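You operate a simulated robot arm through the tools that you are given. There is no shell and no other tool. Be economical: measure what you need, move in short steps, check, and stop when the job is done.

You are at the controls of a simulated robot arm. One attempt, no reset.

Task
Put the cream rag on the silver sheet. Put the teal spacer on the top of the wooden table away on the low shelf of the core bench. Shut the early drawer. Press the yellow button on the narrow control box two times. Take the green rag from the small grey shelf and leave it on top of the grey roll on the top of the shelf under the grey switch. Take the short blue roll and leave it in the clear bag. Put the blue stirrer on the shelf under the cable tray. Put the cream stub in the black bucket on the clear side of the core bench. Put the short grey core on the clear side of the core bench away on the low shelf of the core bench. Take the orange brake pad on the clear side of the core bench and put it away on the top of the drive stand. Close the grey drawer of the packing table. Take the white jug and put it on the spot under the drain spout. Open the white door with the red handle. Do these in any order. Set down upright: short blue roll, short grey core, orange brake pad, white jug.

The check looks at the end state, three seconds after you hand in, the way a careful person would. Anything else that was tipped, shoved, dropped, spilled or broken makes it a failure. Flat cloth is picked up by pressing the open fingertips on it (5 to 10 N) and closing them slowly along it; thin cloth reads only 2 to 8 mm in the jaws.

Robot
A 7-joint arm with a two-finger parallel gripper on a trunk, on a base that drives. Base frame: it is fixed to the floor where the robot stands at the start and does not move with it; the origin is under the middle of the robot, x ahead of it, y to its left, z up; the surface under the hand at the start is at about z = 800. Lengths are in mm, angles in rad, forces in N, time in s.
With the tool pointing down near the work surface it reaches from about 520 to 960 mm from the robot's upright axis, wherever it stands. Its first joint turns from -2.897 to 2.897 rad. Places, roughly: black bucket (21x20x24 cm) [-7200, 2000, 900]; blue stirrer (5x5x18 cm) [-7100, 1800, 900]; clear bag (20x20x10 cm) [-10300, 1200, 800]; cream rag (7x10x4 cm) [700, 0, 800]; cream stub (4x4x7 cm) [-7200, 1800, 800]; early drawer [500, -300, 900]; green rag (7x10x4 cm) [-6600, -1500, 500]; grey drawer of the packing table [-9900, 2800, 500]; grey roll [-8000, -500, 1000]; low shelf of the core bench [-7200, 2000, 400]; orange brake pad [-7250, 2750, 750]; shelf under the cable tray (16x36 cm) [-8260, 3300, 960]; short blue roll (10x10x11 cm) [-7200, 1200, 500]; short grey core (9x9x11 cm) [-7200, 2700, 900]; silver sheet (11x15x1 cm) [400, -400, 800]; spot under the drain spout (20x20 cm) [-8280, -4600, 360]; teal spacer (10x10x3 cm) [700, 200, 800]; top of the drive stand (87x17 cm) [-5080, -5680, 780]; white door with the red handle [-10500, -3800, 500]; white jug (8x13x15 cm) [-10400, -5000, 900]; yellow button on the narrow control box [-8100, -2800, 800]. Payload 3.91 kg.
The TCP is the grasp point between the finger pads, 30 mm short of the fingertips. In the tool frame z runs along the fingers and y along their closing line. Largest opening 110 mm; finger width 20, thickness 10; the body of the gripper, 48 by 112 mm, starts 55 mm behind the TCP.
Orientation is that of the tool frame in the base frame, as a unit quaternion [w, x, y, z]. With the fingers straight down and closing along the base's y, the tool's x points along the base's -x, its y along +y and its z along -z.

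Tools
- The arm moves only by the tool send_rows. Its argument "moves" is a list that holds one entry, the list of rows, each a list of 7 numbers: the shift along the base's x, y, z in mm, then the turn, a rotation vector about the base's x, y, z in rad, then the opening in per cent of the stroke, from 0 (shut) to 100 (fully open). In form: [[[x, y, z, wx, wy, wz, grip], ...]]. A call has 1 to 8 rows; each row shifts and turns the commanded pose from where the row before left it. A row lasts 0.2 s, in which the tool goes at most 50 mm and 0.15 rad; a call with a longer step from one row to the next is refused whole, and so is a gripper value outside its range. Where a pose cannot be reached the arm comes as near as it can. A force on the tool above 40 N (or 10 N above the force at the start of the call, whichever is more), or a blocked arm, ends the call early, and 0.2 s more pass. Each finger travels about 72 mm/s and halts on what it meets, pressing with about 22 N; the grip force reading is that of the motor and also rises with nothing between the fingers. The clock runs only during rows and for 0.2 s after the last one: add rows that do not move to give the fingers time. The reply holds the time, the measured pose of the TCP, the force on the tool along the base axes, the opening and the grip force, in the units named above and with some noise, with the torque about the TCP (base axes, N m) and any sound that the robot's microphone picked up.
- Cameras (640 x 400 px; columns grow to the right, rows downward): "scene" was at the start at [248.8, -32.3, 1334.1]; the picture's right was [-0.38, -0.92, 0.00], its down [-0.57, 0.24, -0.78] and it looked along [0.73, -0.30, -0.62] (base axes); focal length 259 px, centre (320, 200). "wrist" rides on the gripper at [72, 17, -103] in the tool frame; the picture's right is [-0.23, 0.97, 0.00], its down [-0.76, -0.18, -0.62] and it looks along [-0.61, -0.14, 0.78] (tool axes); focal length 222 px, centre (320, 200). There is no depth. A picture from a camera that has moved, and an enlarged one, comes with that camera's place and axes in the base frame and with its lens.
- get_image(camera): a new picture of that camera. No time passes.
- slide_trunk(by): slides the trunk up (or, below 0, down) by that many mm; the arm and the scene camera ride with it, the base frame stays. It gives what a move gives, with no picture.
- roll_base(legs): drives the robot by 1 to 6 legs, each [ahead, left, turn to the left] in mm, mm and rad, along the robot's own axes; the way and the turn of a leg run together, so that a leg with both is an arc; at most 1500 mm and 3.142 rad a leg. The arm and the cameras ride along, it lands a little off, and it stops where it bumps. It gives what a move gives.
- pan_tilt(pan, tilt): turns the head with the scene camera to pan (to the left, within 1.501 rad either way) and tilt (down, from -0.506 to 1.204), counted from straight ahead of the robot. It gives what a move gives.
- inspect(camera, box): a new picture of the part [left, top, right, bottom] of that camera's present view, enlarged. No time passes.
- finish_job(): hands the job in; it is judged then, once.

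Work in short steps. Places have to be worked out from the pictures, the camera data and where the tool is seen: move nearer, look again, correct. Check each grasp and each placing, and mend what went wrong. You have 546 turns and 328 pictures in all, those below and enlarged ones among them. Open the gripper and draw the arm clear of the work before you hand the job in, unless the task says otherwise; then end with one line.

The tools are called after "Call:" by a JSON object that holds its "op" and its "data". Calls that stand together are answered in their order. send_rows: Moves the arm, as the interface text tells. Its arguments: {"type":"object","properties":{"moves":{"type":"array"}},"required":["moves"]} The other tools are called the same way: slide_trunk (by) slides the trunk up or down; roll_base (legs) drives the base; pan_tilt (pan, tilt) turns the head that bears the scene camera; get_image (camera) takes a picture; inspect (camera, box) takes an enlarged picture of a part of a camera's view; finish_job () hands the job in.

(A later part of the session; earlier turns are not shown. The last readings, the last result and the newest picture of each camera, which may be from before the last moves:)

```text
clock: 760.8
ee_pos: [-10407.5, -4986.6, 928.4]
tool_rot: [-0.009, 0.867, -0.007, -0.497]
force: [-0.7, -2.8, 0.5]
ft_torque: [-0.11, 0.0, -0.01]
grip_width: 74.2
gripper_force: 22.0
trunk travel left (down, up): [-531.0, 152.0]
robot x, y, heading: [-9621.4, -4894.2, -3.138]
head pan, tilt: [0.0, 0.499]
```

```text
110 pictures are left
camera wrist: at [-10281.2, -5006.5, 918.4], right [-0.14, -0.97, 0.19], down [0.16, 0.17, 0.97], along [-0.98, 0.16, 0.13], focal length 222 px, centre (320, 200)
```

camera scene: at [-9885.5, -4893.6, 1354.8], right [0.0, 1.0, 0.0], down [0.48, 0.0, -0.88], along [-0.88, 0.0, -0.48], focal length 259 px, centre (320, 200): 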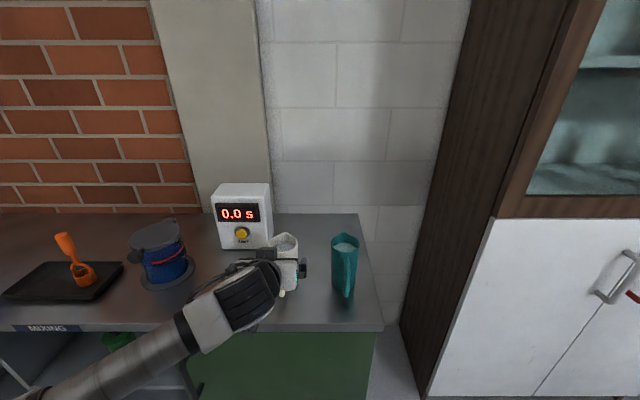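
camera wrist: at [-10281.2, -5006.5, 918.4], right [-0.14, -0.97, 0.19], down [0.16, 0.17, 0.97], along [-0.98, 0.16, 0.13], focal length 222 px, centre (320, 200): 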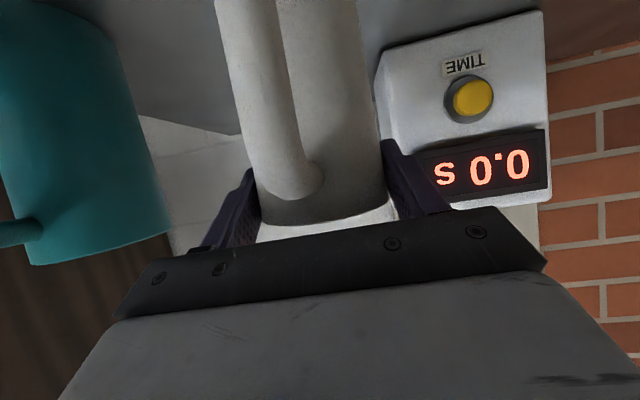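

Gripped at 74 mm. Lift slowly and check stability.

Call:
{"op": "send_rows", "data": {"moves": [[[0, 0, 5, 0, 0, 0, 50], [0, 0, 10, 0, 0, 0, 50], [0, 0, 15, 0, 0, 0, 50], [0, 0, 15, 0, 0, 0, 50], [0, 0, 10, 0, 0, 0, 50], [0, 0, 0, 0, 0, 0, 50]]]}}

Call:
{"op": "get_image", "data": {"camera": "wrist"}}

Call:
{"op": "inspect", "data": {"camera": "scene", "box": [200, 170, 400, 330]}}

```text
clock: 762.2
ee_pos: [-10407.2, -4988.2, 982.4]
tool_rot: [-0.009, 0.868, -0.007, -0.497]
force: [0.2, -0.2, -4.8]
ft_torque: [0.0, 0.06, -0.03]
grip_width: 74.5
gripper_force: 22.3
trunk travel left (down, up): [-531.0, 152.0]
robot x, y, heading: [-9620.7, -4894.1, -3.144]
head pan, tilt: [0.0, 0.499]
```

```text
109 pictures are left
camera wrist: at [-10281.4, -5007.4, 972.9], right [-0.14, -0.97, 0.19], down [0.16, 0.17, 0.97], along [-0.98, 0.16, 0.13], focal length 222 px, centre (320, 200)
```

wrist: 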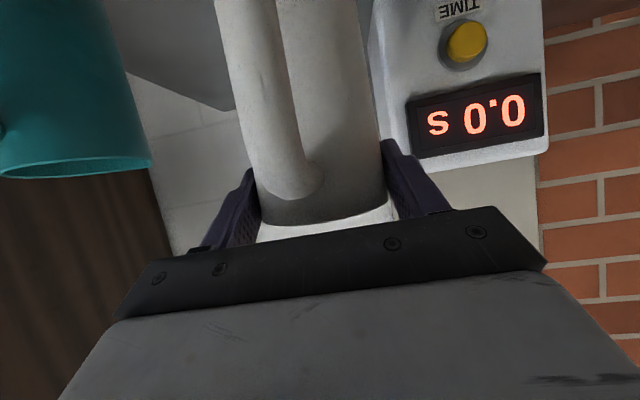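

```text
2.50 times, centred on (300, 250) of scene
camera zoom: at [-9885.9, -4893.7, 1354.6], right [0.0, 1.0, 0.0], down [0.48, 0.0, -0.88], along [-0.88, 0.0, -0.48], focal length 648 px, centre (370, 75)
```

zoom: 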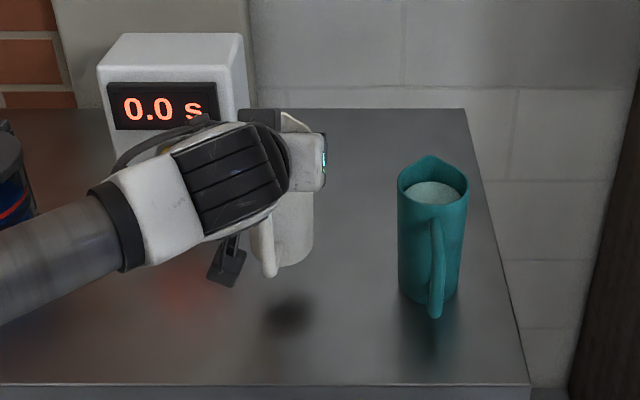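

Stable hang. I withdraw gently, back off, and turn to face the coater.

Call:
{"op": "send_rows", "data": {"moves": [[[20, 0, 5, 0, 0, 0, 50], [30, 0, 5, 0, 0, 0, 50], [30, 0, 0, 0, 0, 0, 50], [20, 0, 0, 0, 0, 0, 50]]]}}

Call:
{"op": "roll_base", "data": {"legs": [[-300, 0, 0], [0, 0, -1.57], [0, 0, -1.57]]}}

Call:
{"op": "get_image", "data": {"camera": "wrist"}}

Call:
{"op": "pan_tilt", "data": {"pan": 0.0, "tilt": 0.6}}

Call:
{"op": "get_image", "data": {"camera": "scene"}}

```text
clock: 763.2
ee_pos: [-10306.9, -4986.6, 992.8]
tool_rot: [-0.009, 0.867, -0.007, -0.498]
force: [0.2, -0.2, -4.3]
ft_torque: [0.02, 0.04, -0.01]
grip_width: 74.3
gripper_force: 22.0
trunk travel left (down, up): [-531.0, 152.0]
robot x, y, heading: [-9620.6, -4893.7, -3.14]
head pan, tilt: [0.0, 0.499]
```

```text
clock: 773.1
ee_pos: [-8636.7, -4802.3, 993.6]
tool_rot: [0.498, 0.009, 0.867, -0.01]
force: [0.4, 0.4, -5.6]
ft_torque: [0.01, -0.03, -0.03]
grip_width: 74.3
gripper_force: 21.9
trunk travel left (down, up): [-531.0, 152.0]
robot x, y, heading: [-9321.3, -4893.5, 0.001]
head pan, tilt: [0.0, 0.499]
```

```text
107 pictures are left
camera wrist: at [-8761.8, -4781.8, 983.0], right [0.14, 0.97, 0.19], down [-0.16, -0.16, 0.97], along [0.98, -0.16, 0.13], focal length 222 px, centre (320, 200)
```

wrist: 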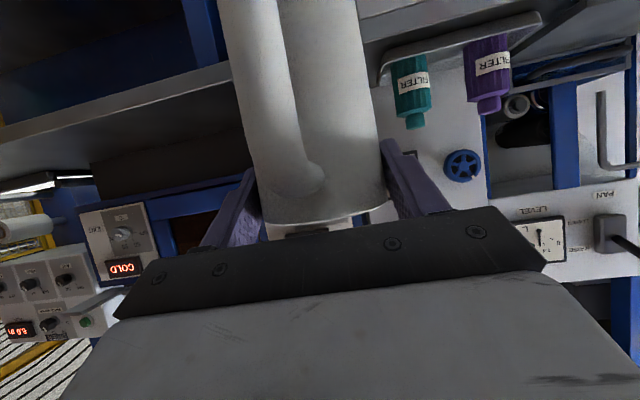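

```text
clock: 773.8
ee_pos: [-8636.9, -4801.9, 993.7]
tool_rot: [0.497, 0.009, 0.867, -0.011]
force: [0.2, 0.9, -4.3]
ft_torque: [0.0, -0.02, 0.01]
grip_width: 74.4
gripper_force: 22.6
trunk travel left (down, up): [-531.0, 152.0]
robot x, y, heading: [-9322.5, -4892.7, 0.002]
head pan, tilt: [0.0, 0.6]
```

```text
106 pictures are left
camera scene: at [-9062.4, -4894.3, 1345.6], right [0.0, -1.0, 0.0], down [-0.56, 0.0, -0.83], along [0.83, 0.0, -0.56], focal length 259 px, centre (320, 200)
```

scene: 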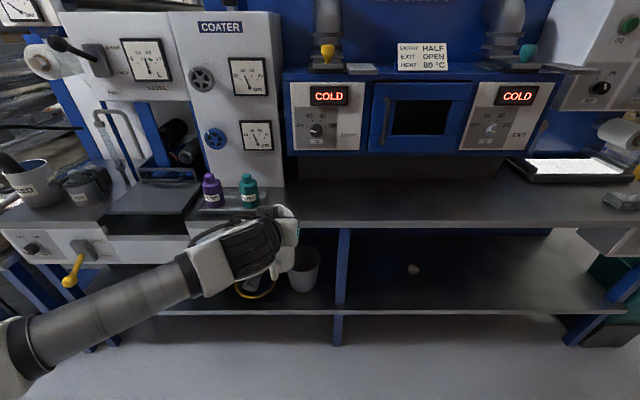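

I plan to enter yawed ~0.6 rad from the right so the wrist avoids the red valve lever. First yaw the tool and shift the arm, at height.

Call:
{"op": "send_rows", "data": {"moves": [[[0, 25, 0, 0, 0, 0.1, 50], [0, 25, 0, 0, 0, 0.1, 50], [0, 25, 0, 0, 0, 0.1, 50], [0, 25, 0, 0, 0, 0.1, 50], [0, 25, 0, 0, 0, 0.1, 50], [0, 15, 0, 0, 0, 0.1, 50], [0, 0, 0, 0, 0, 0, 50]]]}}

Call:
{"op": "get_image", "data": {"camera": "wrist"}}

```text
clock: 775.4
ee_pos: [-8635.4, -4661.9, 993.4]
tool_rot: [0.478, -0.248, 0.831, 0.137]
force: [0.0, -0.2, -4.5]
ft_torque: [-0.02, -0.01, -0.01]
grip_width: 74.7
gripper_force: 21.7
trunk travel left (down, up): [-531.0, 152.0]
robot x, y, heading: [-9326.0, -4897.2, -0.0]
head pan, tilt: [0.0, 0.6]
```

```text
105 pictures are left
camera wrist: at [-8750.7, -4715.9, 983.2], right [-0.44, 0.88, 0.19], down [-0.04, -0.23, 0.97], along [0.9, 0.42, 0.13], focal length 222 px, centre (320, 200)
```

wrist: 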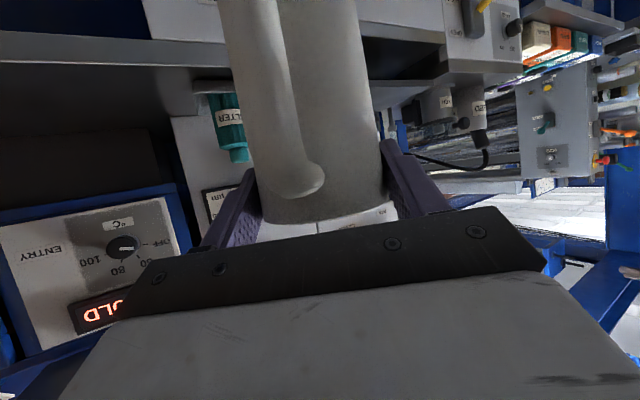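

Move back-right, lower the trunk, then lower with the arm to carry height.

Call:
{"op": "roll_base", "data": {"legs": [[0, -145, 0]]}}

Call:
{"op": "slide_trunk", "data": {"by": -380}}

Call:
{"op": "send_rows", "data": {"moves": [[[0, 0, -25, 0, 0, 0, 50], [0, 0, -30, 0, 0, 0, 50], [0, 0, -25, 0, 0, 0, 50], [0, 0, 0, 0, 0, 0, 50]]]}}

Call:
{"op": "pan_tilt", "data": {"pan": 0.15, "tilt": 0.5}}

Call:
{"op": "get_image", "data": {"camera": "scene"}}

Call:
{"op": "get_image", "data": {"camera": "wrist"}}

```text
clock: 777.1
ee_pos: [-8636.5, -4806.6, 993.4]
tool_rot: [0.478, -0.249, 0.831, 0.138]
force: [-0.6, -1.0, -4.7]
ft_torque: [-0.01, -0.05, -0.03]
grip_width: 74.4
gripper_force: 21.9
trunk travel left (down, up): [-531.0, 152.0]
robot x, y, heading: [-9322.1, -5036.8, 0.002]
head pan, tilt: [0.0, 0.6]
```

```text
clock: 780.8
ee_pos: [-8637.6, -4806.1, 612.7]
tool_rot: [0.478, -0.248, 0.832, 0.136]
force: [0.3, 0.0, -3.9]
ft_torque: [-0.01, -0.02, 0.0]
grip_width: 74.4
gripper_force: 22.2
trunk travel left (down, up): [-151.0, 532.0]
robot x, y, heading: [-9321.0, -5040.2, -0.003]
head pan, tilt: [0.0, 0.6]
```

```text
clock: 781.8
ee_pos: [-8637.2, -4805.4, 533.1]
tool_rot: [0.479, -0.248, 0.831, 0.137]
force: [-0.2, 0.3, -5.3]
ft_torque: [-0.01, -0.04, -0.01]
grip_width: 74.4
gripper_force: 22.3
trunk travel left (down, up): [-151.0, 532.0]
robot x, y, heading: [-9324.5, -5035.7, 0.001]
head pan, tilt: [0.0, 0.6]
```

```text
clock: 782.5
ee_pos: [-8636.2, -4806.7, 533.1]
tool_rot: [0.478, -0.248, 0.832, 0.136]
force: [-0.2, 0.1, -4.2]
ft_torque: [-0.03, -0.04, -0.01]
grip_width: 74.4
gripper_force: 22.3
trunk travel left (down, up): [-151.0, 532.0]
robot x, y, heading: [-9320.6, -5037.1, -0.003]
head pan, tilt: [0.15, 0.499]
```

```text
104 pictures are left
camera scene: at [-9061.2, -5024.8, 974.6], right [0.15, -0.99, 0.0], down [-0.47, -0.07, -0.88], along [0.87, 0.13, -0.48], focal length 259 px, centre (320, 200)
```

scene: 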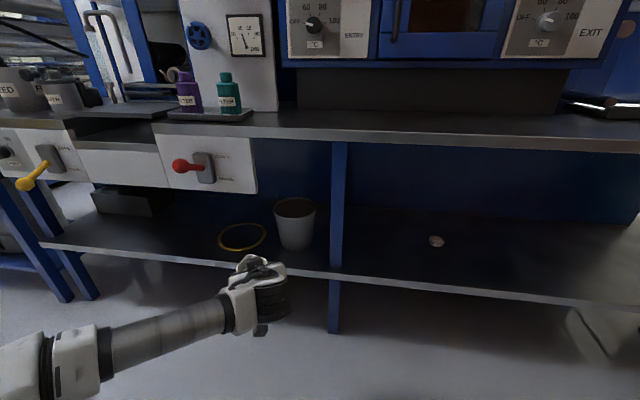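

```text
103 pictures are left
camera wrist: at [-8750.9, -4860.0, 523.4], right [-0.43, 0.88, 0.19], down [-0.04, -0.22, 0.97], along [0.9, 0.42, 0.13], focal length 222 px, centre (320, 200)
```

wrist: 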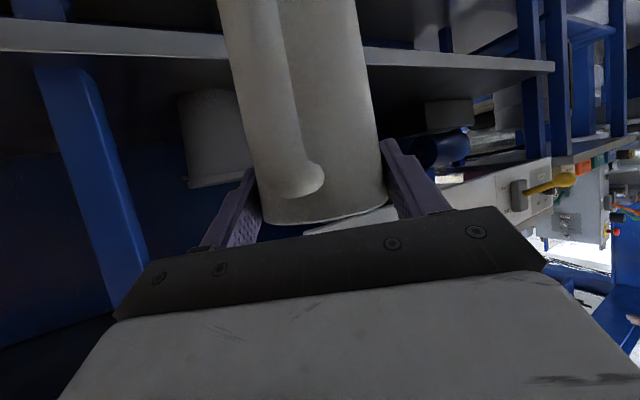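

Ring at ≈(-8292,-4605); bucket at (-8305,-4820). Base move of (321,191) brings the jug in; do 60% first and check.

Call:
{"op": "roll_base", "data": {"legs": [[195, 115, 0]]}}

Call:
{"op": "get_image", "data": {"camera": "scene"}}

Call:
{"op": "get_image", "data": {"camera": "wrist"}}

```text
clock: 784.2
ee_pos: [-8441.7, -4692.0, 533.2]
tool_rot: [0.478, -0.247, 0.832, 0.136]
force: [0.3, 0.1, -4.8]
ft_torque: [0.02, -0.05, -0.04]
grip_width: 74.4
gripper_force: 22.4
trunk travel left (down, up): [-151.0, 532.0]
robot x, y, heading: [-9128.2, -4924.9, -0.002]
head pan, tilt: [0.15, 0.499]
```

```text
102 pictures are left
camera scene: at [-8867.3, -4910.7, 974.7], right [0.15, -0.99, 0.0], down [-0.47, -0.07, -0.88], along [0.87, 0.13, -0.48], focal length 259 px, centre (320, 200)
```

scene: 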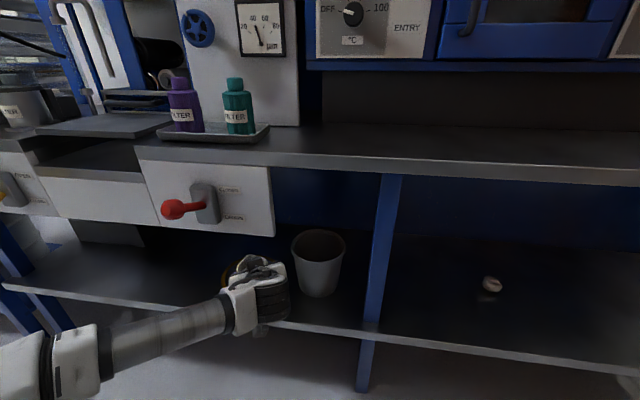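

```text
101 pictures are left
camera wrist: at [-8556.8, -4746.1, 523.5], right [-0.43, 0.88, 0.19], down [-0.04, -0.22, 0.97], along [0.9, 0.42, 0.13], focal length 222 px, centre (320, 200)
```

wrist: 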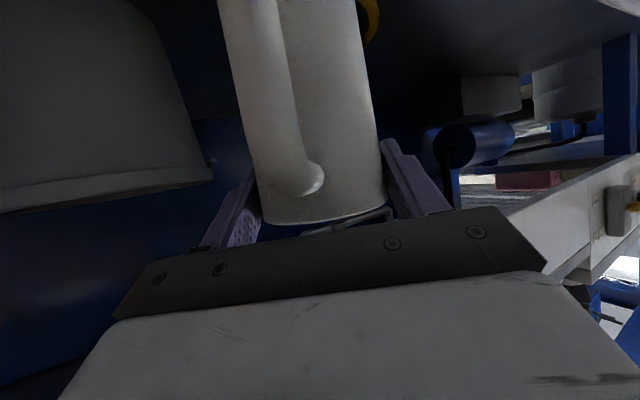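

Call:
{"op": "inspect", "data": {"camera": "scene", "box": [60, 160, 340, 320]}}

Call:
{"op": "inspect", "data": {"camera": "wrist", "box": [360, 0, 600, 200]}}

```text
2.29 times, centred on (200, 240) of scene
camera zoom: at [-8867.3, -4910.7, 974.7], right [0.15, -0.99, 0.0], down [-0.47, -0.07, -0.88], along [0.87, 0.13, -0.48], focal length 592 px, centre (594, 109)
```

zoom: 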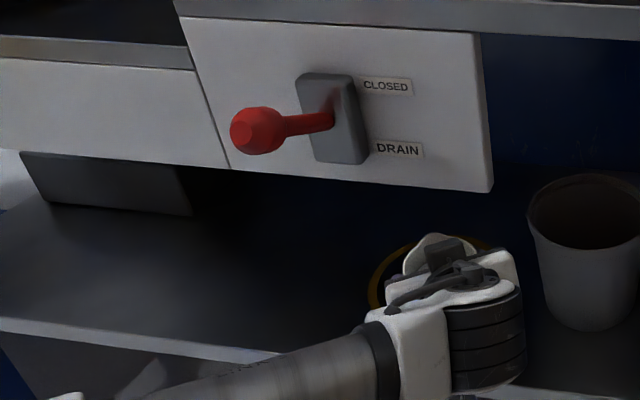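

```text
2.00 times, centred on (480, 100) of wrist
camera zoom: at [-8556.8, -4746.1, 523.5], right [-0.43, 0.88, 0.19], down [-0.04, -0.22, 0.97], along [0.9, 0.42, 0.13], focal length 444 px, centre (0, 400)
```

zoom: 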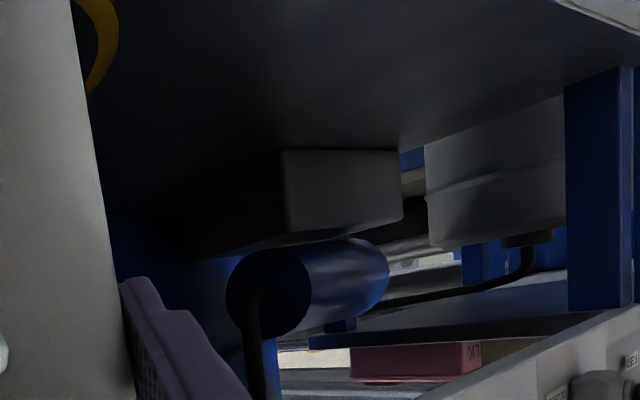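

No low obstruction seen over the ring. Lower the carry height slightly and move the rest in.

Call:
{"op": "send_rows", "data": {"moves": [[[0, 0, -8, 0, 0, 0, 50], [0, 0, -6, 0, 0, 0, 50], [0, 0, 0, 0, 0, 0, 50]]]}}

Call:
{"op": "roll_base", "data": {"legs": [[125, 78, 0]]}}

Call:
{"op": "get_image", "data": {"camera": "scene"}}

Call:
{"op": "get_image", "data": {"camera": "wrist"}}

```text
clock: 785.0
ee_pos: [-8442.8, -4692.5, 518.7]
tool_rot: [0.479, -0.248, 0.831, 0.137]
force: [0.5, -0.2, -4.7]
ft_torque: [-0.01, -0.03, -0.03]
grip_width: 74.4
gripper_force: 22.5
trunk travel left (down, up): [-151.0, 532.0]
robot x, y, heading: [-9124.7, -4925.1, -0.004]
head pan, tilt: [0.15, 0.499]
```

```text
clock: 786.5
ee_pos: [-8325.9, -4620.7, 509.8]
tool_rot: [0.47, -0.242, 0.839, 0.132]
force: [-0.2, -0.3, -3.9]
ft_torque: [0.04, -0.05, 0.02]
grip_width: 74.4
gripper_force: 22.3
trunk travel left (down, up): [-151.0, 532.0]
robot x, y, heading: [-9002.7, -4843.0, -0.003]
head pan, tilt: [0.15, 0.499]
stopped in leg 1: the robot was blocked; the commanded pose is now the measured one
```

```text
98 pictures are left
camera scene: at [-8741.9, -4831.5, 974.7], right [0.15, -0.99, 0.0], down [-0.47, -0.07, -0.88], along [0.87, 0.13, -0.48], focal length 259 px, centre (320, 200)
```

scene: 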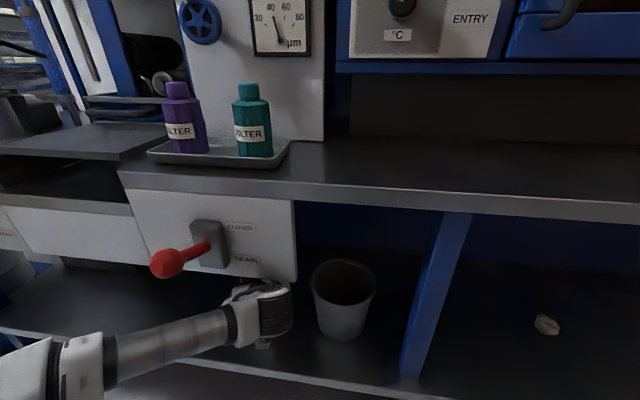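

```text
97 pictures are left
camera wrist: at [-8440.8, -4673.5, 503.9], right [-0.42, 0.89, 0.19], down [-0.02, -0.22, 0.98], along [0.91, 0.4, 0.11], focal length 222 px, centre (320, 200)
```

wrist: 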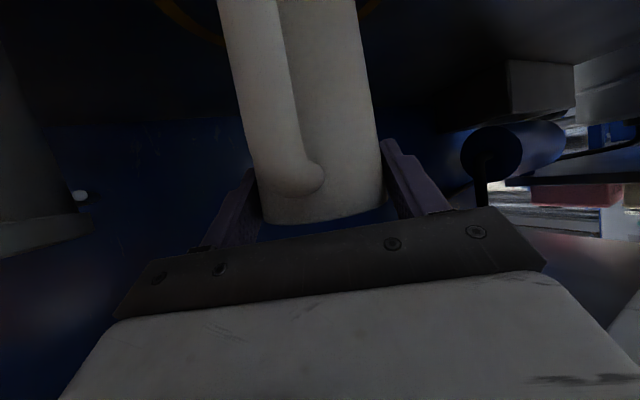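

The wrist touched the panel's underside lightly; the jug is already within the ring (centre ≈(-8311,-4611)). Lower it to contact now.

Call:
{"op": "send_rows", "data": {"moves": [[[0, 0, -3, 0, 0, 0, 50], [0, 0, -2, 0, 0, 0, 50], [0, 0, -2, 0, 0, 0, 50], [0, 0, 0, 0, 0, 0, 50]]]}}

```text
clock: 787.5
ee_pos: [-8325.1, -4620.3, 503.6]
tool_rot: [0.47, -0.243, 0.838, 0.134]
force: [0.0, -0.8, -5.4]
ft_torque: [0.01, -0.03, -0.01]
grip_width: 74.7
gripper_force: 21.9
trunk travel left (down, up): [-151.0, 532.0]
robot x, y, heading: [-9002.8, -4847.4, 0.002]
head pan, tilt: [0.15, 0.499]
```

Call:
{"op": "send_rows", "data": {"moves": [[[0, 0, -3, 0.012, -0.019, 0, 50], [0, 0, -3, 0, 0, 0, 50], [0, 0, -2, 0, 0, 0, 50], [0, 0, 0, 0, 0, 0, 50]]]}}

```text
clock: 788.5
ee_pos: [-8325.0, -4622.1, 495.8]
tool_rot: [0.48, -0.24, 0.833, 0.134]
force: [0.9, -0.4, -4.1]
ft_torque: [0.0, -0.05, 0.0]
grip_width: 74.6
gripper_force: 21.7
trunk travel left (down, up): [-151.0, 532.0]
robot x, y, heading: [-8999.3, -4843.7, -0.004]
head pan, tilt: [0.15, 0.499]
```

Call:
{"op": "send_rows", "data": {"moves": [[[0, 0, -3, 0, 0, 0, 50], [0, 0, -3, 0, 0, 0, 50], [0, 0, -2, 0, 0, 0, 50], [0, 0, 0, 0, 0, 0, 50]]]}}

Call:
{"op": "get_image", "data": {"camera": "wrist"}}

```text
clock: 789.5
ee_pos: [-8325.2, -4622.1, 488.1]
tool_rot: [0.48, -0.241, 0.832, 0.136]
force: [-1.5, 0.6, -2.9]
ft_torque: [-0.04, 0.03, 0.03]
grip_width: 74.5
gripper_force: 21.9
trunk travel left (down, up): [-151.0, 532.0]
robot x, y, heading: [-9001.6, -4842.7, 0.002]
head pan, tilt: [0.15, 0.499]
```

```text
96 pictures are left
camera wrist: at [-8440.3, -4673.4, 478.6], right [-0.42, 0.89, 0.19], down [-0.04, -0.23, 0.97], along [0.91, 0.4, 0.13], focal length 222 px, centre (320, 200)
```

wrist: 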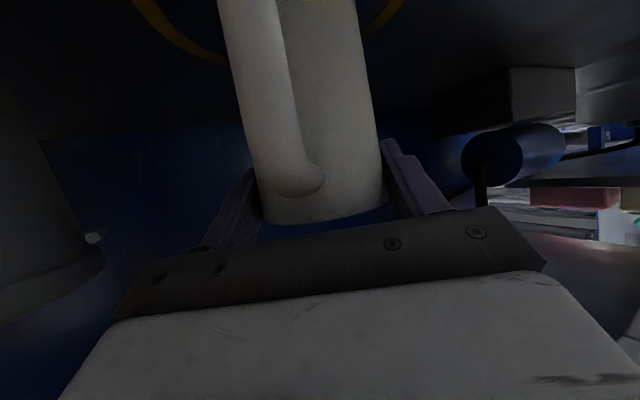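

Call:
{"op": "send_rows", "data": {"moves": [[[0, 0, -2, 0, 0, 0, 50], [0, 0, -2, 0, 0, 0, 50], [0, 0, 0, 0, 0, 0, 50]]]}}

```text
clock: 790.3
ee_pos: [-8325.1, -4620.8, 485.8]
tool_rot: [0.482, -0.24, 0.831, 0.136]
force: [2.2, 4.5, 16.2]
ft_torque: [0.1, -0.16, -0.02]
grip_width: 74.2
gripper_force: 22.2
trunk travel left (down, up): [-151.0, 532.0]
robot x, y, heading: [-9002.4, -4844.3, -0.004]
head pan, tilt: [0.15, 0.499]
```

Jug is down. Release slowly.

Call:
{"op": "send_rows", "data": {"moves": [[[0, 0, 1, 0, 0, 0, 60], [0, 0, 1, 0, 0, 0, 72], [0, 0, 0, 0, 0, 0, 84], [0, 0, 0, 0, 0, 0, 100], [0, 0, 0, 0, 0, 0, 100]]]}}

Call:
{"op": "get_image", "data": {"camera": "wrist"}}

```text
clock: 791.5
ee_pos: [-8324.9, -4621.5, 486.5]
tool_rot: [0.48, -0.241, 0.832, 0.135]
force: [-0.2, 0.0, -1.0]
ft_torque: [0.0, 0.03, 0.03]
grip_width: 110.3
gripper_force: 0.1
trunk travel left (down, up): [-151.0, 532.0]
robot x, y, heading: [-9005.4, -4846.1, -0.001]
head pan, tilt: [0.15, 0.499]
```

```text
95 pictures are left
camera wrist: at [-8440.5, -4673.4, 476.7], right [-0.42, 0.89, 0.19], down [-0.04, -0.23, 0.97], along [0.91, 0.4, 0.13], focal length 222 px, centre (320, 200)
```

wrist: 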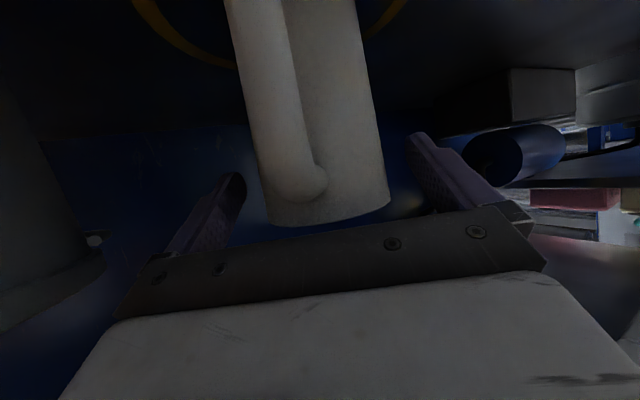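

Free. Rise 6 mm and withdraw the base along the entry line.

Call:
{"op": "send_rows", "data": {"moves": [[[0, 0, 3, 0, 0, 0, 100], [0, 0, 3, 0, 0, 0, 100]]]}}

Call:
{"op": "roll_base", "data": {"legs": [[-120, -75, 0], [-200, -120, 0]]}}

Call:
{"op": "get_image", "data": {"camera": "scene"}}

Call:
{"op": "get_image", "data": {"camera": "wrist"}}

```text
clock: 792.1
ee_pos: [-8324.5, -4621.1, 493.5]
tool_rot: [0.48, -0.24, 0.833, 0.134]
force: [-0.3, 1.0, -0.3]
ft_torque: [-0.02, 0.05, -0.02]
grip_width: 110.1
gripper_force: 0.0
trunk travel left (down, up): [-151.0, 532.0]
robot x, y, heading: [-8999.7, -4844.3, 0.004]
head pan, tilt: [0.15, 0.499]
```

```text
clock: 794.8
ee_pos: [-8642.9, -4817.6, 493.4]
tool_rot: [0.479, -0.241, 0.833, 0.135]
force: [-0.5, 0.2, 0.2]
ft_torque: [0.01, 0.03, -0.02]
grip_width: 109.9
gripper_force: 0.2
trunk travel left (down, up): [-151.0, 532.0]
robot x, y, heading: [-9317.0, -5043.4, -0.002]
head pan, tilt: [0.15, 0.499]
```

```text
94 pictures are left
camera scene: at [-9060.0, -5026.9, 974.8], right [0.15, -0.99, 0.0], down [-0.47, -0.07, -0.88], along [0.87, 0.13, -0.48], focal length 259 px, centre (320, 200)
```

scene: 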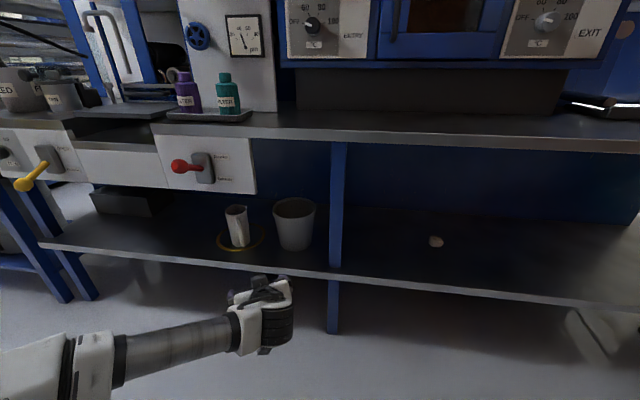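

```text
93 pictures are left
camera wrist: at [-8758.1, -4869.1, 482.9], right [-0.42, 0.89, 0.19], down [-0.04, -0.23, 0.97], along [0.91, 0.4, 0.13], focal length 222 px, centre (320, 200)
```

wrist: 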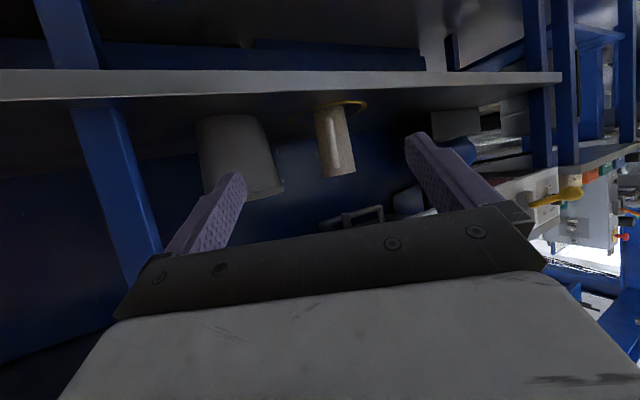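

Jug stands in the ring. Next the white door with the red handle. Untilt/raise the arm and go to the cabinet.

Call:
{"op": "send_rows", "data": {"moves": [[[-30, 0, 30, -0.078, 0.125, 0, 100], [-20, 0, 30, -0.078, 0.125, 0, 100], [0, 0, 30, -0.078, 0.125, 0, 100], [0, -20, 30, -0.078, 0.125, 0, 100], [0, -20, 30, -0.078, 0.125, 0, 100], [0, -20, 30, -0.078, 0.125, 0, 100], [0, -20, 30, -0.078, 0.125, 0, 100], [0, -30, 0, 0, 0, -0.14, 60]]]}}

Call:
{"op": "send_rows", "data": {"moves": [[[0, -30, 0, 0, 0, -0.14, 40], [0, -30, 0, 0, 0, -0.14, 40], [0, -30, 0, 0, 0, -0.14, 40]]]}}

Call:
{"op": "roll_base", "data": {"legs": [[-100, 0, 0], [0, 0, -1.57], [0, 0, -1.57]]}}

Call:
{"op": "roll_base", "data": {"legs": [[0, -1200, 0]]}}

Call:
{"op": "pan_tilt", "data": {"pan": 0.0, "tilt": 0.3}}

Call:
{"op": "get_image", "data": {"camera": "scene"}}

```text
clock: 795.6
ee_pos: [-8687.3, -4832.6, 555.6]
tool_rot: [0.279, -0.281, 0.918, 0.004]
force: [0.7, 0.1, -0.3]
ft_torque: [-0.02, 0.01, 0.05]
grip_width: 110.0
gripper_force: 0.0
trunk travel left (down, up): [-151.0, 532.0]
robot x, y, heading: [-9319.9, -5039.2, -0.003]
head pan, tilt: [0.15, 0.499]
stopped in row 4: the arm was blocked; the commanded pose is now the measured one
```

```text
clock: 796.4
ee_pos: [-8687.6, -4922.8, 557.0]
tool_rot: [0.275, -0.082, 0.956, -0.053]
force: [-0.5, 0.0, 1.3]
ft_torque: [-0.01, -0.01, -0.04]
grip_width: 44.0
gripper_force: 0.1
trunk travel left (down, up): [-151.0, 532.0]
robot x, y, heading: [-9318.8, -5041.1, -0.009]
head pan, tilt: [0.15, 0.499]
```

```text
clock: 805.5
ee_pos: [-10052.6, -5147.9, 556.8]
tool_rot: [-0.054, 0.957, 0.076, -0.275]
force: [-0.3, 0.9, -0.9]
ft_torque: [0.01, 0.03, 0.02]
grip_width: 43.9
gripper_force: 0.2
trunk travel left (down, up): [-151.0, 532.0]
robot x, y, heading: [-9414.2, -5038.6, 3.124]
head pan, tilt: [0.15, 0.499]
```

```text
clock: 815.1
ee_pos: [-10027.3, -3939.1, 556.1]
tool_rot: [-0.054, 0.957, 0.075, -0.275]
force: [0.1, 0.8, -0.1]
ft_torque: [-0.03, 0.0, -0.03]
grip_width: 44.0
gripper_force: 0.1
trunk travel left (down, up): [-151.0, 532.0]
robot x, y, heading: [-9394.3, -3834.2, 3.122]
head pan, tilt: [0.15, 0.499]
```

```text
clock: 815.8
ee_pos: [-10028.1, -3938.1, 556.8]
tool_rot: [-0.055, 0.957, 0.075, -0.274]
force: [0.7, 0.1, -0.3]
ft_torque: [0.0, 0.02, 0.0]
grip_width: 43.8
gripper_force: 0.1
trunk travel left (down, up): [-151.0, 532.0]
robot x, y, heading: [-9398.0, -3833.4, 3.123]
head pan, tilt: [0.0, 0.3]
```

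```text
92 pictures are left
camera scene: at [-9659.1, -3825.9, 993.1], right [0.02, 1.0, 0.0], down [0.3, -0.01, -0.96], along [-0.95, 0.02, -0.3], focal length 259 px, centre (320, 200)
```

scene: 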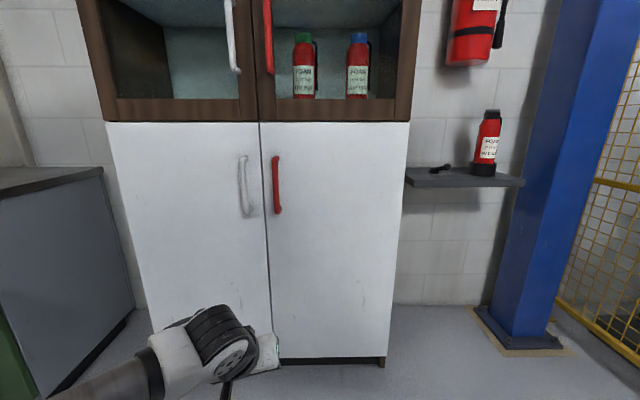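

The red-handled right lower door: handle bar ≈(-10420,-3940), z 713–886; hinge near (-10460,-3555). I raise the trunk and orient the tool nearly horizontal.

Call:
{"op": "slide_trunk", "data": {"by": 280}}

Call:
{"op": "send_rows", "data": {"moves": [[[-10, 0, 0, -0.036, 0.138, -0.012, 60], [-10, 0, 0, -0.036, 0.138, -0.012, 60], [-10, 0, 0, -0.036, 0.138, -0.012, 60], [-10, 0, 0, -0.036, 0.138, -0.012, 60], [-10, 0, 0, -0.036, 0.138, -0.012, 60], [0, 0, 0, 0, 0, 0, 60]]]}}

Call:
{"op": "get_image", "data": {"camera": "scene"}}

Call:
{"op": "get_image", "data": {"camera": "wrist"}}

```text
clock: 818.7
ee_pos: [-10028.3, -3938.6, 835.2]
tool_rot: [-0.055, 0.957, 0.075, -0.274]
force: [0.2, -0.6, 0.5]
ft_torque: [0.01, 0.0, 0.01]
grip_width: 44.1
gripper_force: 0.0
trunk travel left (down, up): [-431.0, 252.0]
robot x, y, heading: [-9397.8, -3832.9, 3.12]
head pan, tilt: [0.0, 0.3]
```

```text
clock: 820.1
ee_pos: [-10078.7, -3939.9, 837.0]
tool_rot: [-0.001, 0.811, -0.001, -0.586]
force: [0.1, 0.6, -0.2]
ft_torque: [-0.02, 0.02, 0.01]
grip_width: 65.9
gripper_force: 0.1
trunk travel left (down, up): [-431.0, 252.0]
robot x, y, heading: [-9394.4, -3832.5, 3.118]
head pan, tilt: [0.0, 0.3]
```

```text
91 pictures are left
camera scene: at [-9659.1, -3825.9, 1273.2], right [0.02, 1.0, 0.0], down [0.3, -0.01, -0.96], along [-0.95, 0.02, -0.3], focal length 259 px, centre (320, 200)
```

scene: 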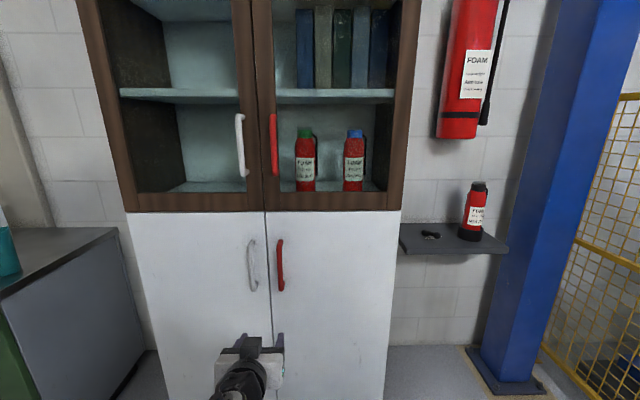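

```text
90 pictures are left
camera wrist: at [-9957.5, -3955.8, 801.2], right [-0.07, -0.97, 0.22], down [0.35, 0.18, 0.92], along [-0.93, 0.14, 0.33], focal length 222 px, centre (320, 200)
```

wrist: 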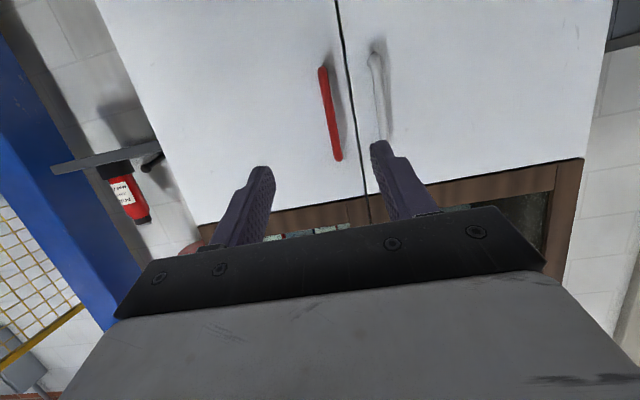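

Handle ≈(-10410,-3947,793); hinge ≈(-10450,-3537). I drive closer and bring the fingers around the bar.

Call:
{"op": "roll_base", "data": {"legs": [[250, 0, 0]]}}

Call:
{"op": "send_rows", "data": {"moves": [[[0, -2, -22, 0, 0, 0, 60], [0, -2, -22, 0, 0, 0, 60], [0, 0, 0, 0, 0, 0, 60]]]}}

Call:
{"op": "get_image", "data": {"camera": "wrist"}}

Call:
{"op": "get_image", "data": {"camera": "scene"}}

```text
clock: 821.9
ee_pos: [-10329.1, -3933.1, 836.5]
tool_rot: [-0.001, 0.811, -0.002, -0.584]
force: [0.6, 0.5, -0.3]
ft_torque: [0.02, -0.02, 0.06]
grip_width: 65.8
gripper_force: 0.1
trunk travel left (down, up): [-431.0, 252.0]
robot x, y, heading: [-9646.4, -3828.4, 3.124]
head pan, tilt: [0.0, 0.3]
```

```text
clock: 822.7
ee_pos: [-10328.2, -3936.9, 792.1]
tool_rot: [0.0, 0.811, -0.001, -0.585]
force: [0.6, 0.4, -0.1]
ft_torque: [-0.01, 0.01, 0.03]
grip_width: 66.0
gripper_force: 0.1
trunk travel left (down, up): [-431.0, 252.0]
robot x, y, heading: [-9645.9, -3823.9, 3.12]
head pan, tilt: [0.0, 0.3]
```

```text
89 pictures are left
camera wrist: at [-10207.2, -3953.9, 757.3], right [-0.08, -0.97, 0.22], down [0.35, 0.18, 0.92], along [-0.93, 0.15, 0.33], focal length 222 px, centre (320, 200)
```

wrist: 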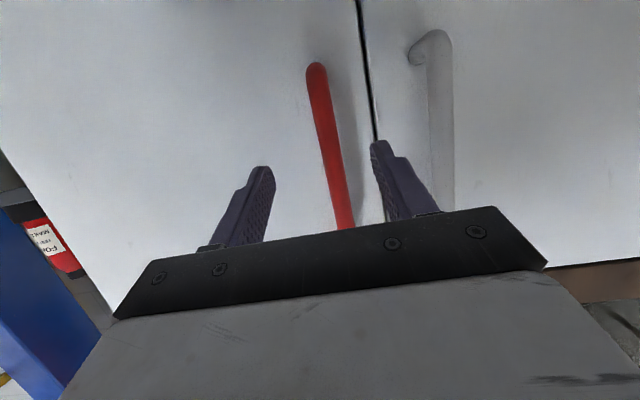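

```text
88 pictures are left
camera scene: at [-9909.0, -3820.4, 1273.2], right [0.02, 1.0, 0.0], down [0.3, -0.01, -0.96], along [-0.95, 0.02, -0.3], focal length 259 px, centre (320, 200)
```

scene: 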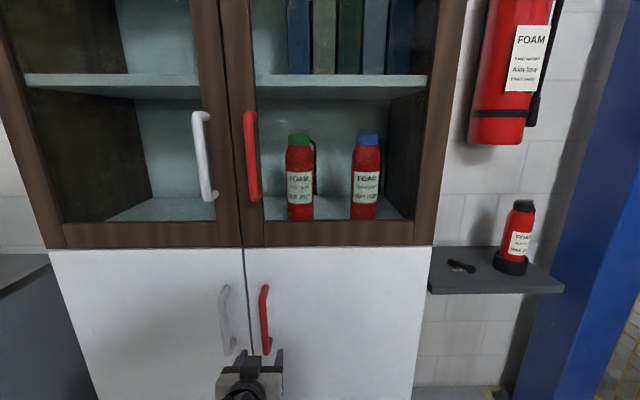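

Handle y≈-3941. Advance 70 mm and close on the bar.

Call:
{"op": "send_rows", "data": {"moves": [[[-35, -4, 0, 0, 0, 0, 60], [-25, 0, 0, 0, 0, 0, 60], [-10, 0, 0, 0, 0, 0, 60], [0, 0, 0, 0, 0, 0, 60]]]}}

Call:
{"op": "get_image", "data": {"camera": "wrist"}}

```text
clock: 823.7
ee_pos: [-10399.0, -3941.4, 792.5]
tool_rot: [-0.001, 0.811, -0.001, -0.585]
force: [0.1, -0.3, -0.2]
ft_torque: [0.03, -0.03, -0.03]
grip_width: 66.0
gripper_force: 0.1
trunk travel left (down, up): [-431.0, 252.0]
robot x, y, heading: [-9645.1, -3825.8, 3.121]
head pan, tilt: [0.0, 0.3]
```

```text
87 pictures are left
camera wrist: at [-10277.7, -3958.7, 756.8], right [-0.08, -0.97, 0.22], down [0.35, 0.18, 0.92], along [-0.93, 0.14, 0.33], focal length 222 px, centre (320, 200)
```

wrist: 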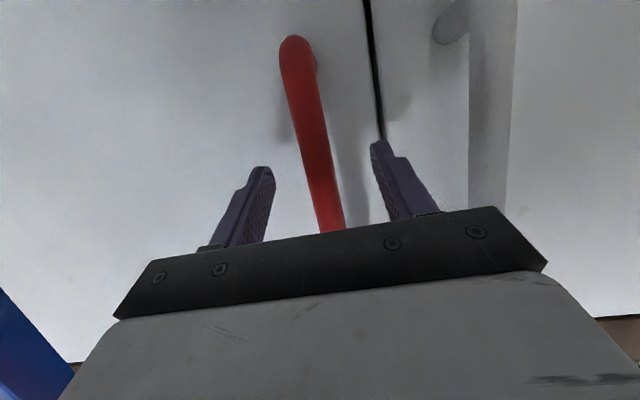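

The bar is at TCP depth. Close.

Call:
{"op": "send_rows", "data": {"moves": [[[0, 0, 0, 0, 0, 0, 40], [0, 0, 0, 0, 0, 0, 20], [0, 0, 0, 0, 0, 0, 5], [0, 0, 0, 0, 0, 0, 5]]]}}

```text
clock: 824.7
ee_pos: [-10398.6, -3943.4, 792.5]
tool_rot: [0.0, 0.811, 0.0, -0.585]
force: [0.8, -4.1, 0.4]
ft_torque: [-0.01, -0.09, 0.08]
grip_width: 17.5
gripper_force: 45.2
trunk travel left (down, up): [-431.0, 252.0]
robot x, y, heading: [-9644.6, -3828.0, 3.115]
head pan, tilt: [0.0, 0.3]
```

Gripped the handle. Test-pull 40 mm with the arm.

Call:
{"op": "send_rows", "data": {"moves": [[[10, 0, 0, 0, 0, 0.02, 5], [15, 0, 0, 0, 0, 0.03, 5], [15, 1, 0, 0, 0, 0.04, 5], [0, 0, 0, 0, 0, 0, 5]]]}}

Call:
{"op": "get_image", "data": {"camera": "scene"}}

```text
clock: 825.7
ee_pos: [-10358.0, -3935.0, 794.0]
tool_rot: [0.021, 0.811, 0.031, -0.584]
force: [-4.7, 24.5, -2.5]
ft_torque: [0.09, 0.9, -0.36]
grip_width: 17.7
gripper_force: 44.8
trunk travel left (down, up): [-431.0, 252.0]
robot x, y, heading: [-9644.3, -3827.1, 3.119]
head pan, tilt: [0.0, 0.3]
```

```text
86 pictures are left
camera scene: at [-9909.4, -3818.5, 1273.0], right [0.02, 1.0, 0.0], down [0.3, -0.01, -0.96], along [-0.95, 0.02, -0.3], focal length 259 px, centre (320, 200)
```

scene: 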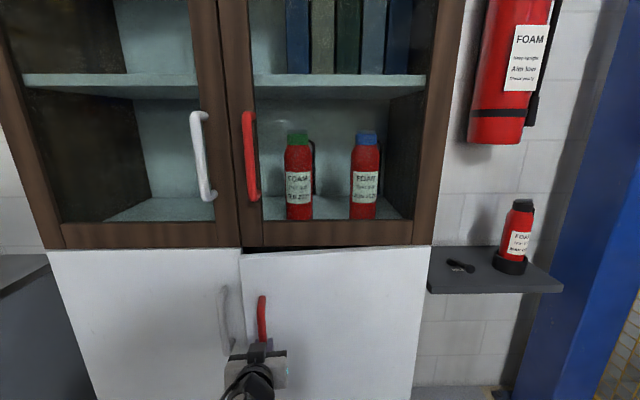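

Door is opening. Relieve the sideways load and swing further by arcing the base about the hinge (0.2 rad).

Call:
{"op": "send_rows", "data": {"moves": [[[0, 6, 0, 0, 0, 0.02, 5], [0, 0, 0, 0, 0, 0, 5]]]}}

Call:
{"op": "roll_base", "data": {"legs": [[-54, -167, 0.2]]}}

Call:
{"op": "get_image", "data": {"camera": "scene"}}

```text
clock: 826.3
ee_pos: [-10359.0, -3935.6, 791.5]
tool_rot: [0.022, 0.81, 0.031, -0.585]
force: [-7.6, 37.5, -1.3]
ft_torque: [0.07, -0.22, -0.39]
grip_width: 17.6
gripper_force: 45.0
out of reach, approached as far as the arm can: row 1
trunk travel left (down, up): [-431.0, 252.0]
robot x, y, heading: [-9644.3, -3825.4, 3.118]
head pan, tilt: [0.0, 0.3]
```

```text
clock: 828.2
ee_pos: [-10281.7, -3908.7, 791.4]
tool_rot: [0.083, 0.803, 0.115, -0.578]
force: [-9.8, 21.7, -2.2]
ft_torque: [0.21, -0.4, -0.23]
grip_width: 17.6
gripper_force: 45.0
trunk travel left (down, up): [-431.0, 252.0]
robot x, y, heading: [-9601.7, -3653.6, -2.963]
head pan, tilt: [0.0, 0.3]
```

```text
85 pictures are left
camera scene: at [-9865.2, -3700.1, 1273.1], right [-0.18, 0.98, 0.0], down [0.29, 0.05, -0.96], along [-0.94, -0.17, -0.3], focal length 259 px, centre (320, 200)
```

scene: 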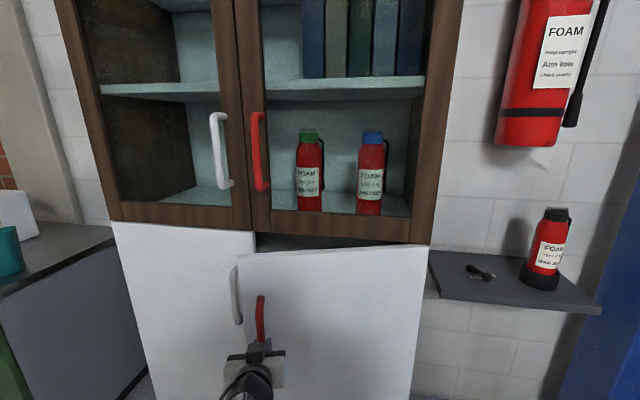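

Works well. Continue the arc 0.3 rad with a small correction toward the hinge.

Call:
{"op": "roll_base", "data": {"legs": [[-81, -260, 0.3]]}}

Call:
{"op": "get_image", "data": {"camera": "scene"}}

```text
clock: 830.2
ee_pos: [-10210.6, -3862.8, 792.6]
tool_rot: [0.149, 0.786, 0.204, -0.565]
force: [-0.3, 0.3, 0.3]
ft_torque: [-0.01, 0.19, -0.08]
grip_width: 17.6
gripper_force: 45.2
trunk travel left (down, up): [-431.0, 252.0]
robot x, y, heading: [-9600.2, -3474.5, -2.757]
head pan, tilt: [0.0, 0.3]
stopped in leg 1: the force on the tool passed its limit at 42 N (the readings are from after the stop); the commanded pose is now the measured one
```

```text
84 pictures are left
camera scene: at [-9845.5, -3569.8, 1273.2], right [-0.38, 0.93, 0.0], down [0.27, 0.11, -0.96], along [-0.89, -0.36, -0.3], focal length 259 px, centre (320, 200)
```

scene: 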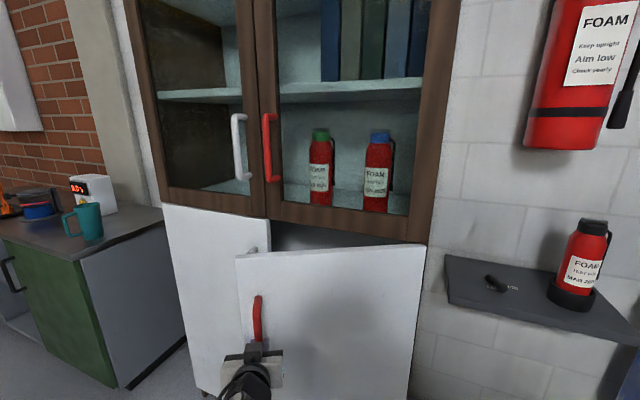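

Fitting the track gives hinge ≈(-10442,-3582), door ~33° open. Continue the arc with the corrected centre.

Call:
{"op": "roll_base", "data": {"legs": [[-65, -246, 0.3]]}}

Call:
{"op": "roll_base", "data": {"legs": [[-65, -246, 0.3]]}}

Call:
{"op": "get_image", "data": {"camera": "scene"}}

```text
clock: 832.7
ee_pos: [-10132.0, -3786.5, 792.6]
tool_rot: [0.232, 0.745, 0.32, -0.537]
force: [23.2, -17.9, 0.1]
ft_torque: [0.32, -0.34, 0.41]
grip_width: 17.5
gripper_force: 45.1
trunk travel left (down, up): [-431.0, 252.0]
robot x, y, heading: [-9667.4, -3228.5, -2.457]
head pan, tilt: [0.0, 0.3]
```

```text
clock: 835.2
ee_pos: [-10078.7, -3689.6, 792.5]
tool_rot: [0.313, 0.688, 0.431, -0.493]
force: [32.9, -13.6, 2.1]
ft_torque: [0.0, 0.06, 0.39]
grip_width: 17.7
gripper_force: 44.8
trunk travel left (down, up): [-431.0, 252.0]
robot x, y, heading: [-9806.4, -3018.9, -2.153]
head pan, tilt: [0.0, 0.3]
```

```text
83 pictures are left
camera scene: at [-9949.9, -3238.7, 1273.3], right [-0.84, 0.55, 0.0], down [0.16, 0.25, -0.96], along [-0.53, -0.8, -0.3], focal length 259 px, centre (320, 200)
```

scene: 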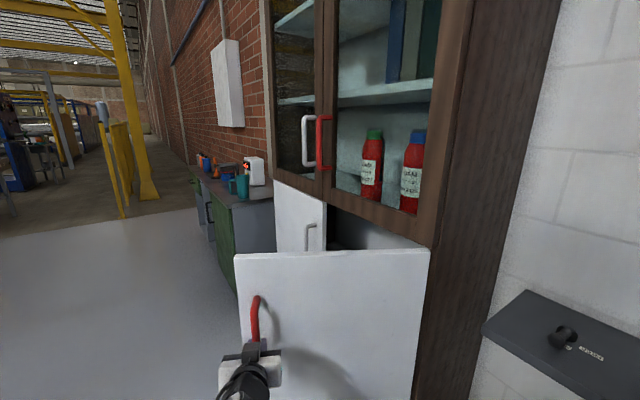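

Door is ~67° open. A little further (0.15 rad), then release.

Call:
{"op": "roll_base", "data": {"legs": [[-34, -117, 0.15]]}}

Call:
{"op": "send_rows", "data": {"moves": [[[0, 0, 0, 0, 0, 0, 20], [0, 0, 0, 0, 0, 0, 40], [0, 0, 0, 0, 0, 0, 55], [0, 0, 0, 0, 0, 0, 55]]]}}

Call:
{"op": "get_image", "data": {"camera": "scene"}}

Call:
{"op": "get_image", "data": {"camera": "wrist"}}

```text
clock: 836.8
ee_pos: [-10081.1, -3691.2, 792.8]
tool_rot: [0.337, 0.662, 0.469, -0.477]
force: [-0.3, -0.4, 0.7]
ft_torque: [0.03, -0.14, -0.08]
grip_width: 17.9
gripper_force: 45.2
trunk travel left (down, up): [-431.0, 252.0]
robot x, y, heading: [-9889.6, -2994.7, -2.023]
head pan, tilt: [0.0, 0.3]
stopped in leg 1: the force on the tool passed its limit at 51 N (the readings are from after the stop); the commanded pose is now the measured one
```

```text
clock: 837.8
ee_pos: [-10080.5, -3690.8, 792.3]
tool_rot: [0.337, 0.662, 0.469, -0.478]
force: [0.3, -0.1, -0.4]
ft_torque: [0.01, 0.06, 0.01]
grip_width: 60.7
gripper_force: 0.1
trunk travel left (down, up): [-431.0, 252.0]
robot x, y, heading: [-9888.1, -2995.1, -2.02]
head pan, tilt: [0.0, 0.3]
```

```text
82 pictures are left
camera scene: at [-10004.0, -3231.1, 1273.2], right [-0.9, 0.44, 0.0], down [0.13, 0.27, -0.96], along [-0.42, -0.86, -0.3], focal length 259 px, centre (320, 200)
```

scene: 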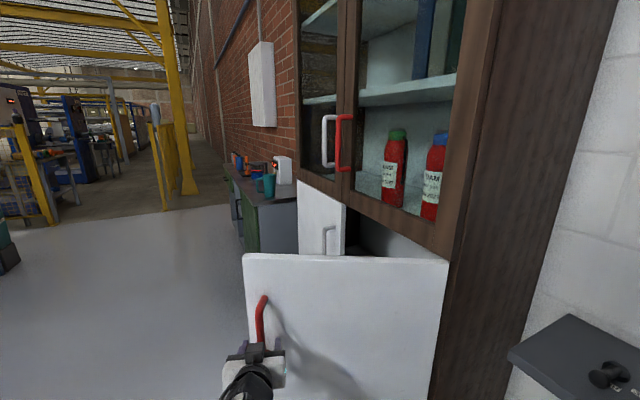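

```text
81 pictures are left
camera wrist: at [-10024.1, -3582.4, 757.0], right [0.89, -0.39, 0.21], down [-0.05, 0.39, 0.92], along [-0.44, -0.83, 0.33], focal length 222 px, centre (320, 200)
```

wrist: 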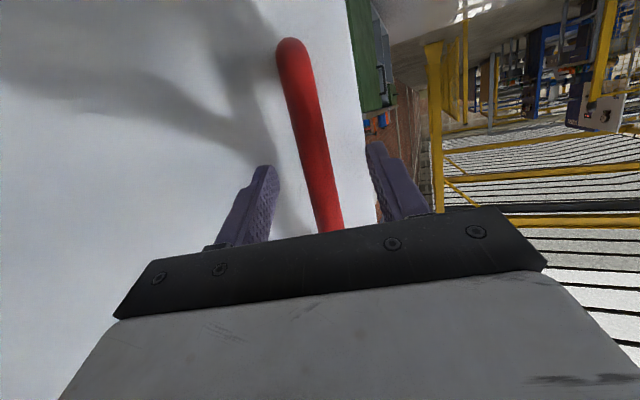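

Door is ~67° open and resisted. I regrip and try gently pulling along the tangent to see if it's at its stop.

Call:
{"op": "send_rows", "data": {"moves": [[[0, 0, 0, 0, 0, 0, 20], [0, 0, 0, 0, 0, 0, 5], [0, 0, 0, 0, 0, 0, 5], [3, 10, 0, 0, 0, 0.03, 5], [3, 10, 0, 0, 0, 0.03, 5], [3, 11, 0, 0, 0, 0.03, 5], [2, 11, 0, 0, 0, 0.03, 5]]]}}

```text
clock: 839.4
ee_pos: [-10080.4, -3690.6, 792.3]
tool_rot: [0.337, 0.663, 0.468, -0.478]
force: [-1.0, 0.2, 0.3]
ft_torque: [-0.05, -0.15, 0.03]
grip_width: 17.8
gripper_force: 44.9
out of reach, approached as far as the arm can: row 4, 5, 6, 7
trunk travel left (down, up): [-431.0, 252.0]
robot x, y, heading: [-9888.1, -2993.9, -2.021]
head pan, tilt: [0.0, 0.3]
```

Call:
{"op": "roll_base", "data": {"legs": [[-60, -10, 0]]}}

Call:
{"op": "get_image", "data": {"camera": "scene"}}

```text
clock: 840.1
ee_pos: [-10080.9, -3690.0, 793.0]
tool_rot: [0.336, 0.663, 0.468, -0.478]
force: [0.7, 0.1, 0.2]
ft_torque: [-0.27, -0.07, 0.04]
grip_width: 17.9
gripper_force: 44.6
trunk travel left (down, up): [-431.0, 252.0]
robot x, y, heading: [-9887.7, -2997.5, -2.02]
head pan, tilt: [0.0, 0.3]
stopped in leg 1: the robot was blocked; the commanded pose is now the measured one
```

```text
80 pictures are left
camera scene: at [-10003.1, -3231.3, 1273.2], right [-0.9, 0.43, 0.0], down [0.13, 0.27, -0.96], along [-0.41, -0.86, -0.3], focal length 259 px, centre (320, 200)
```

scene: 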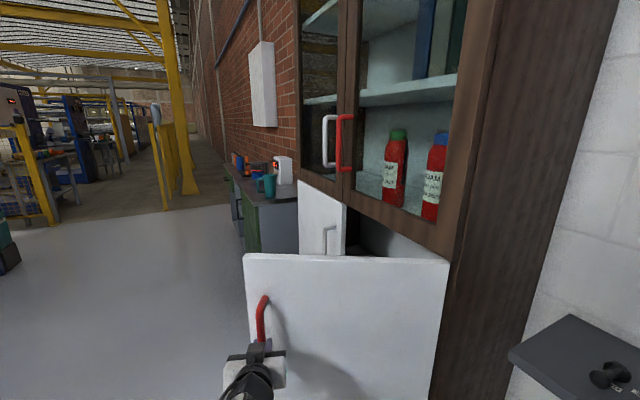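

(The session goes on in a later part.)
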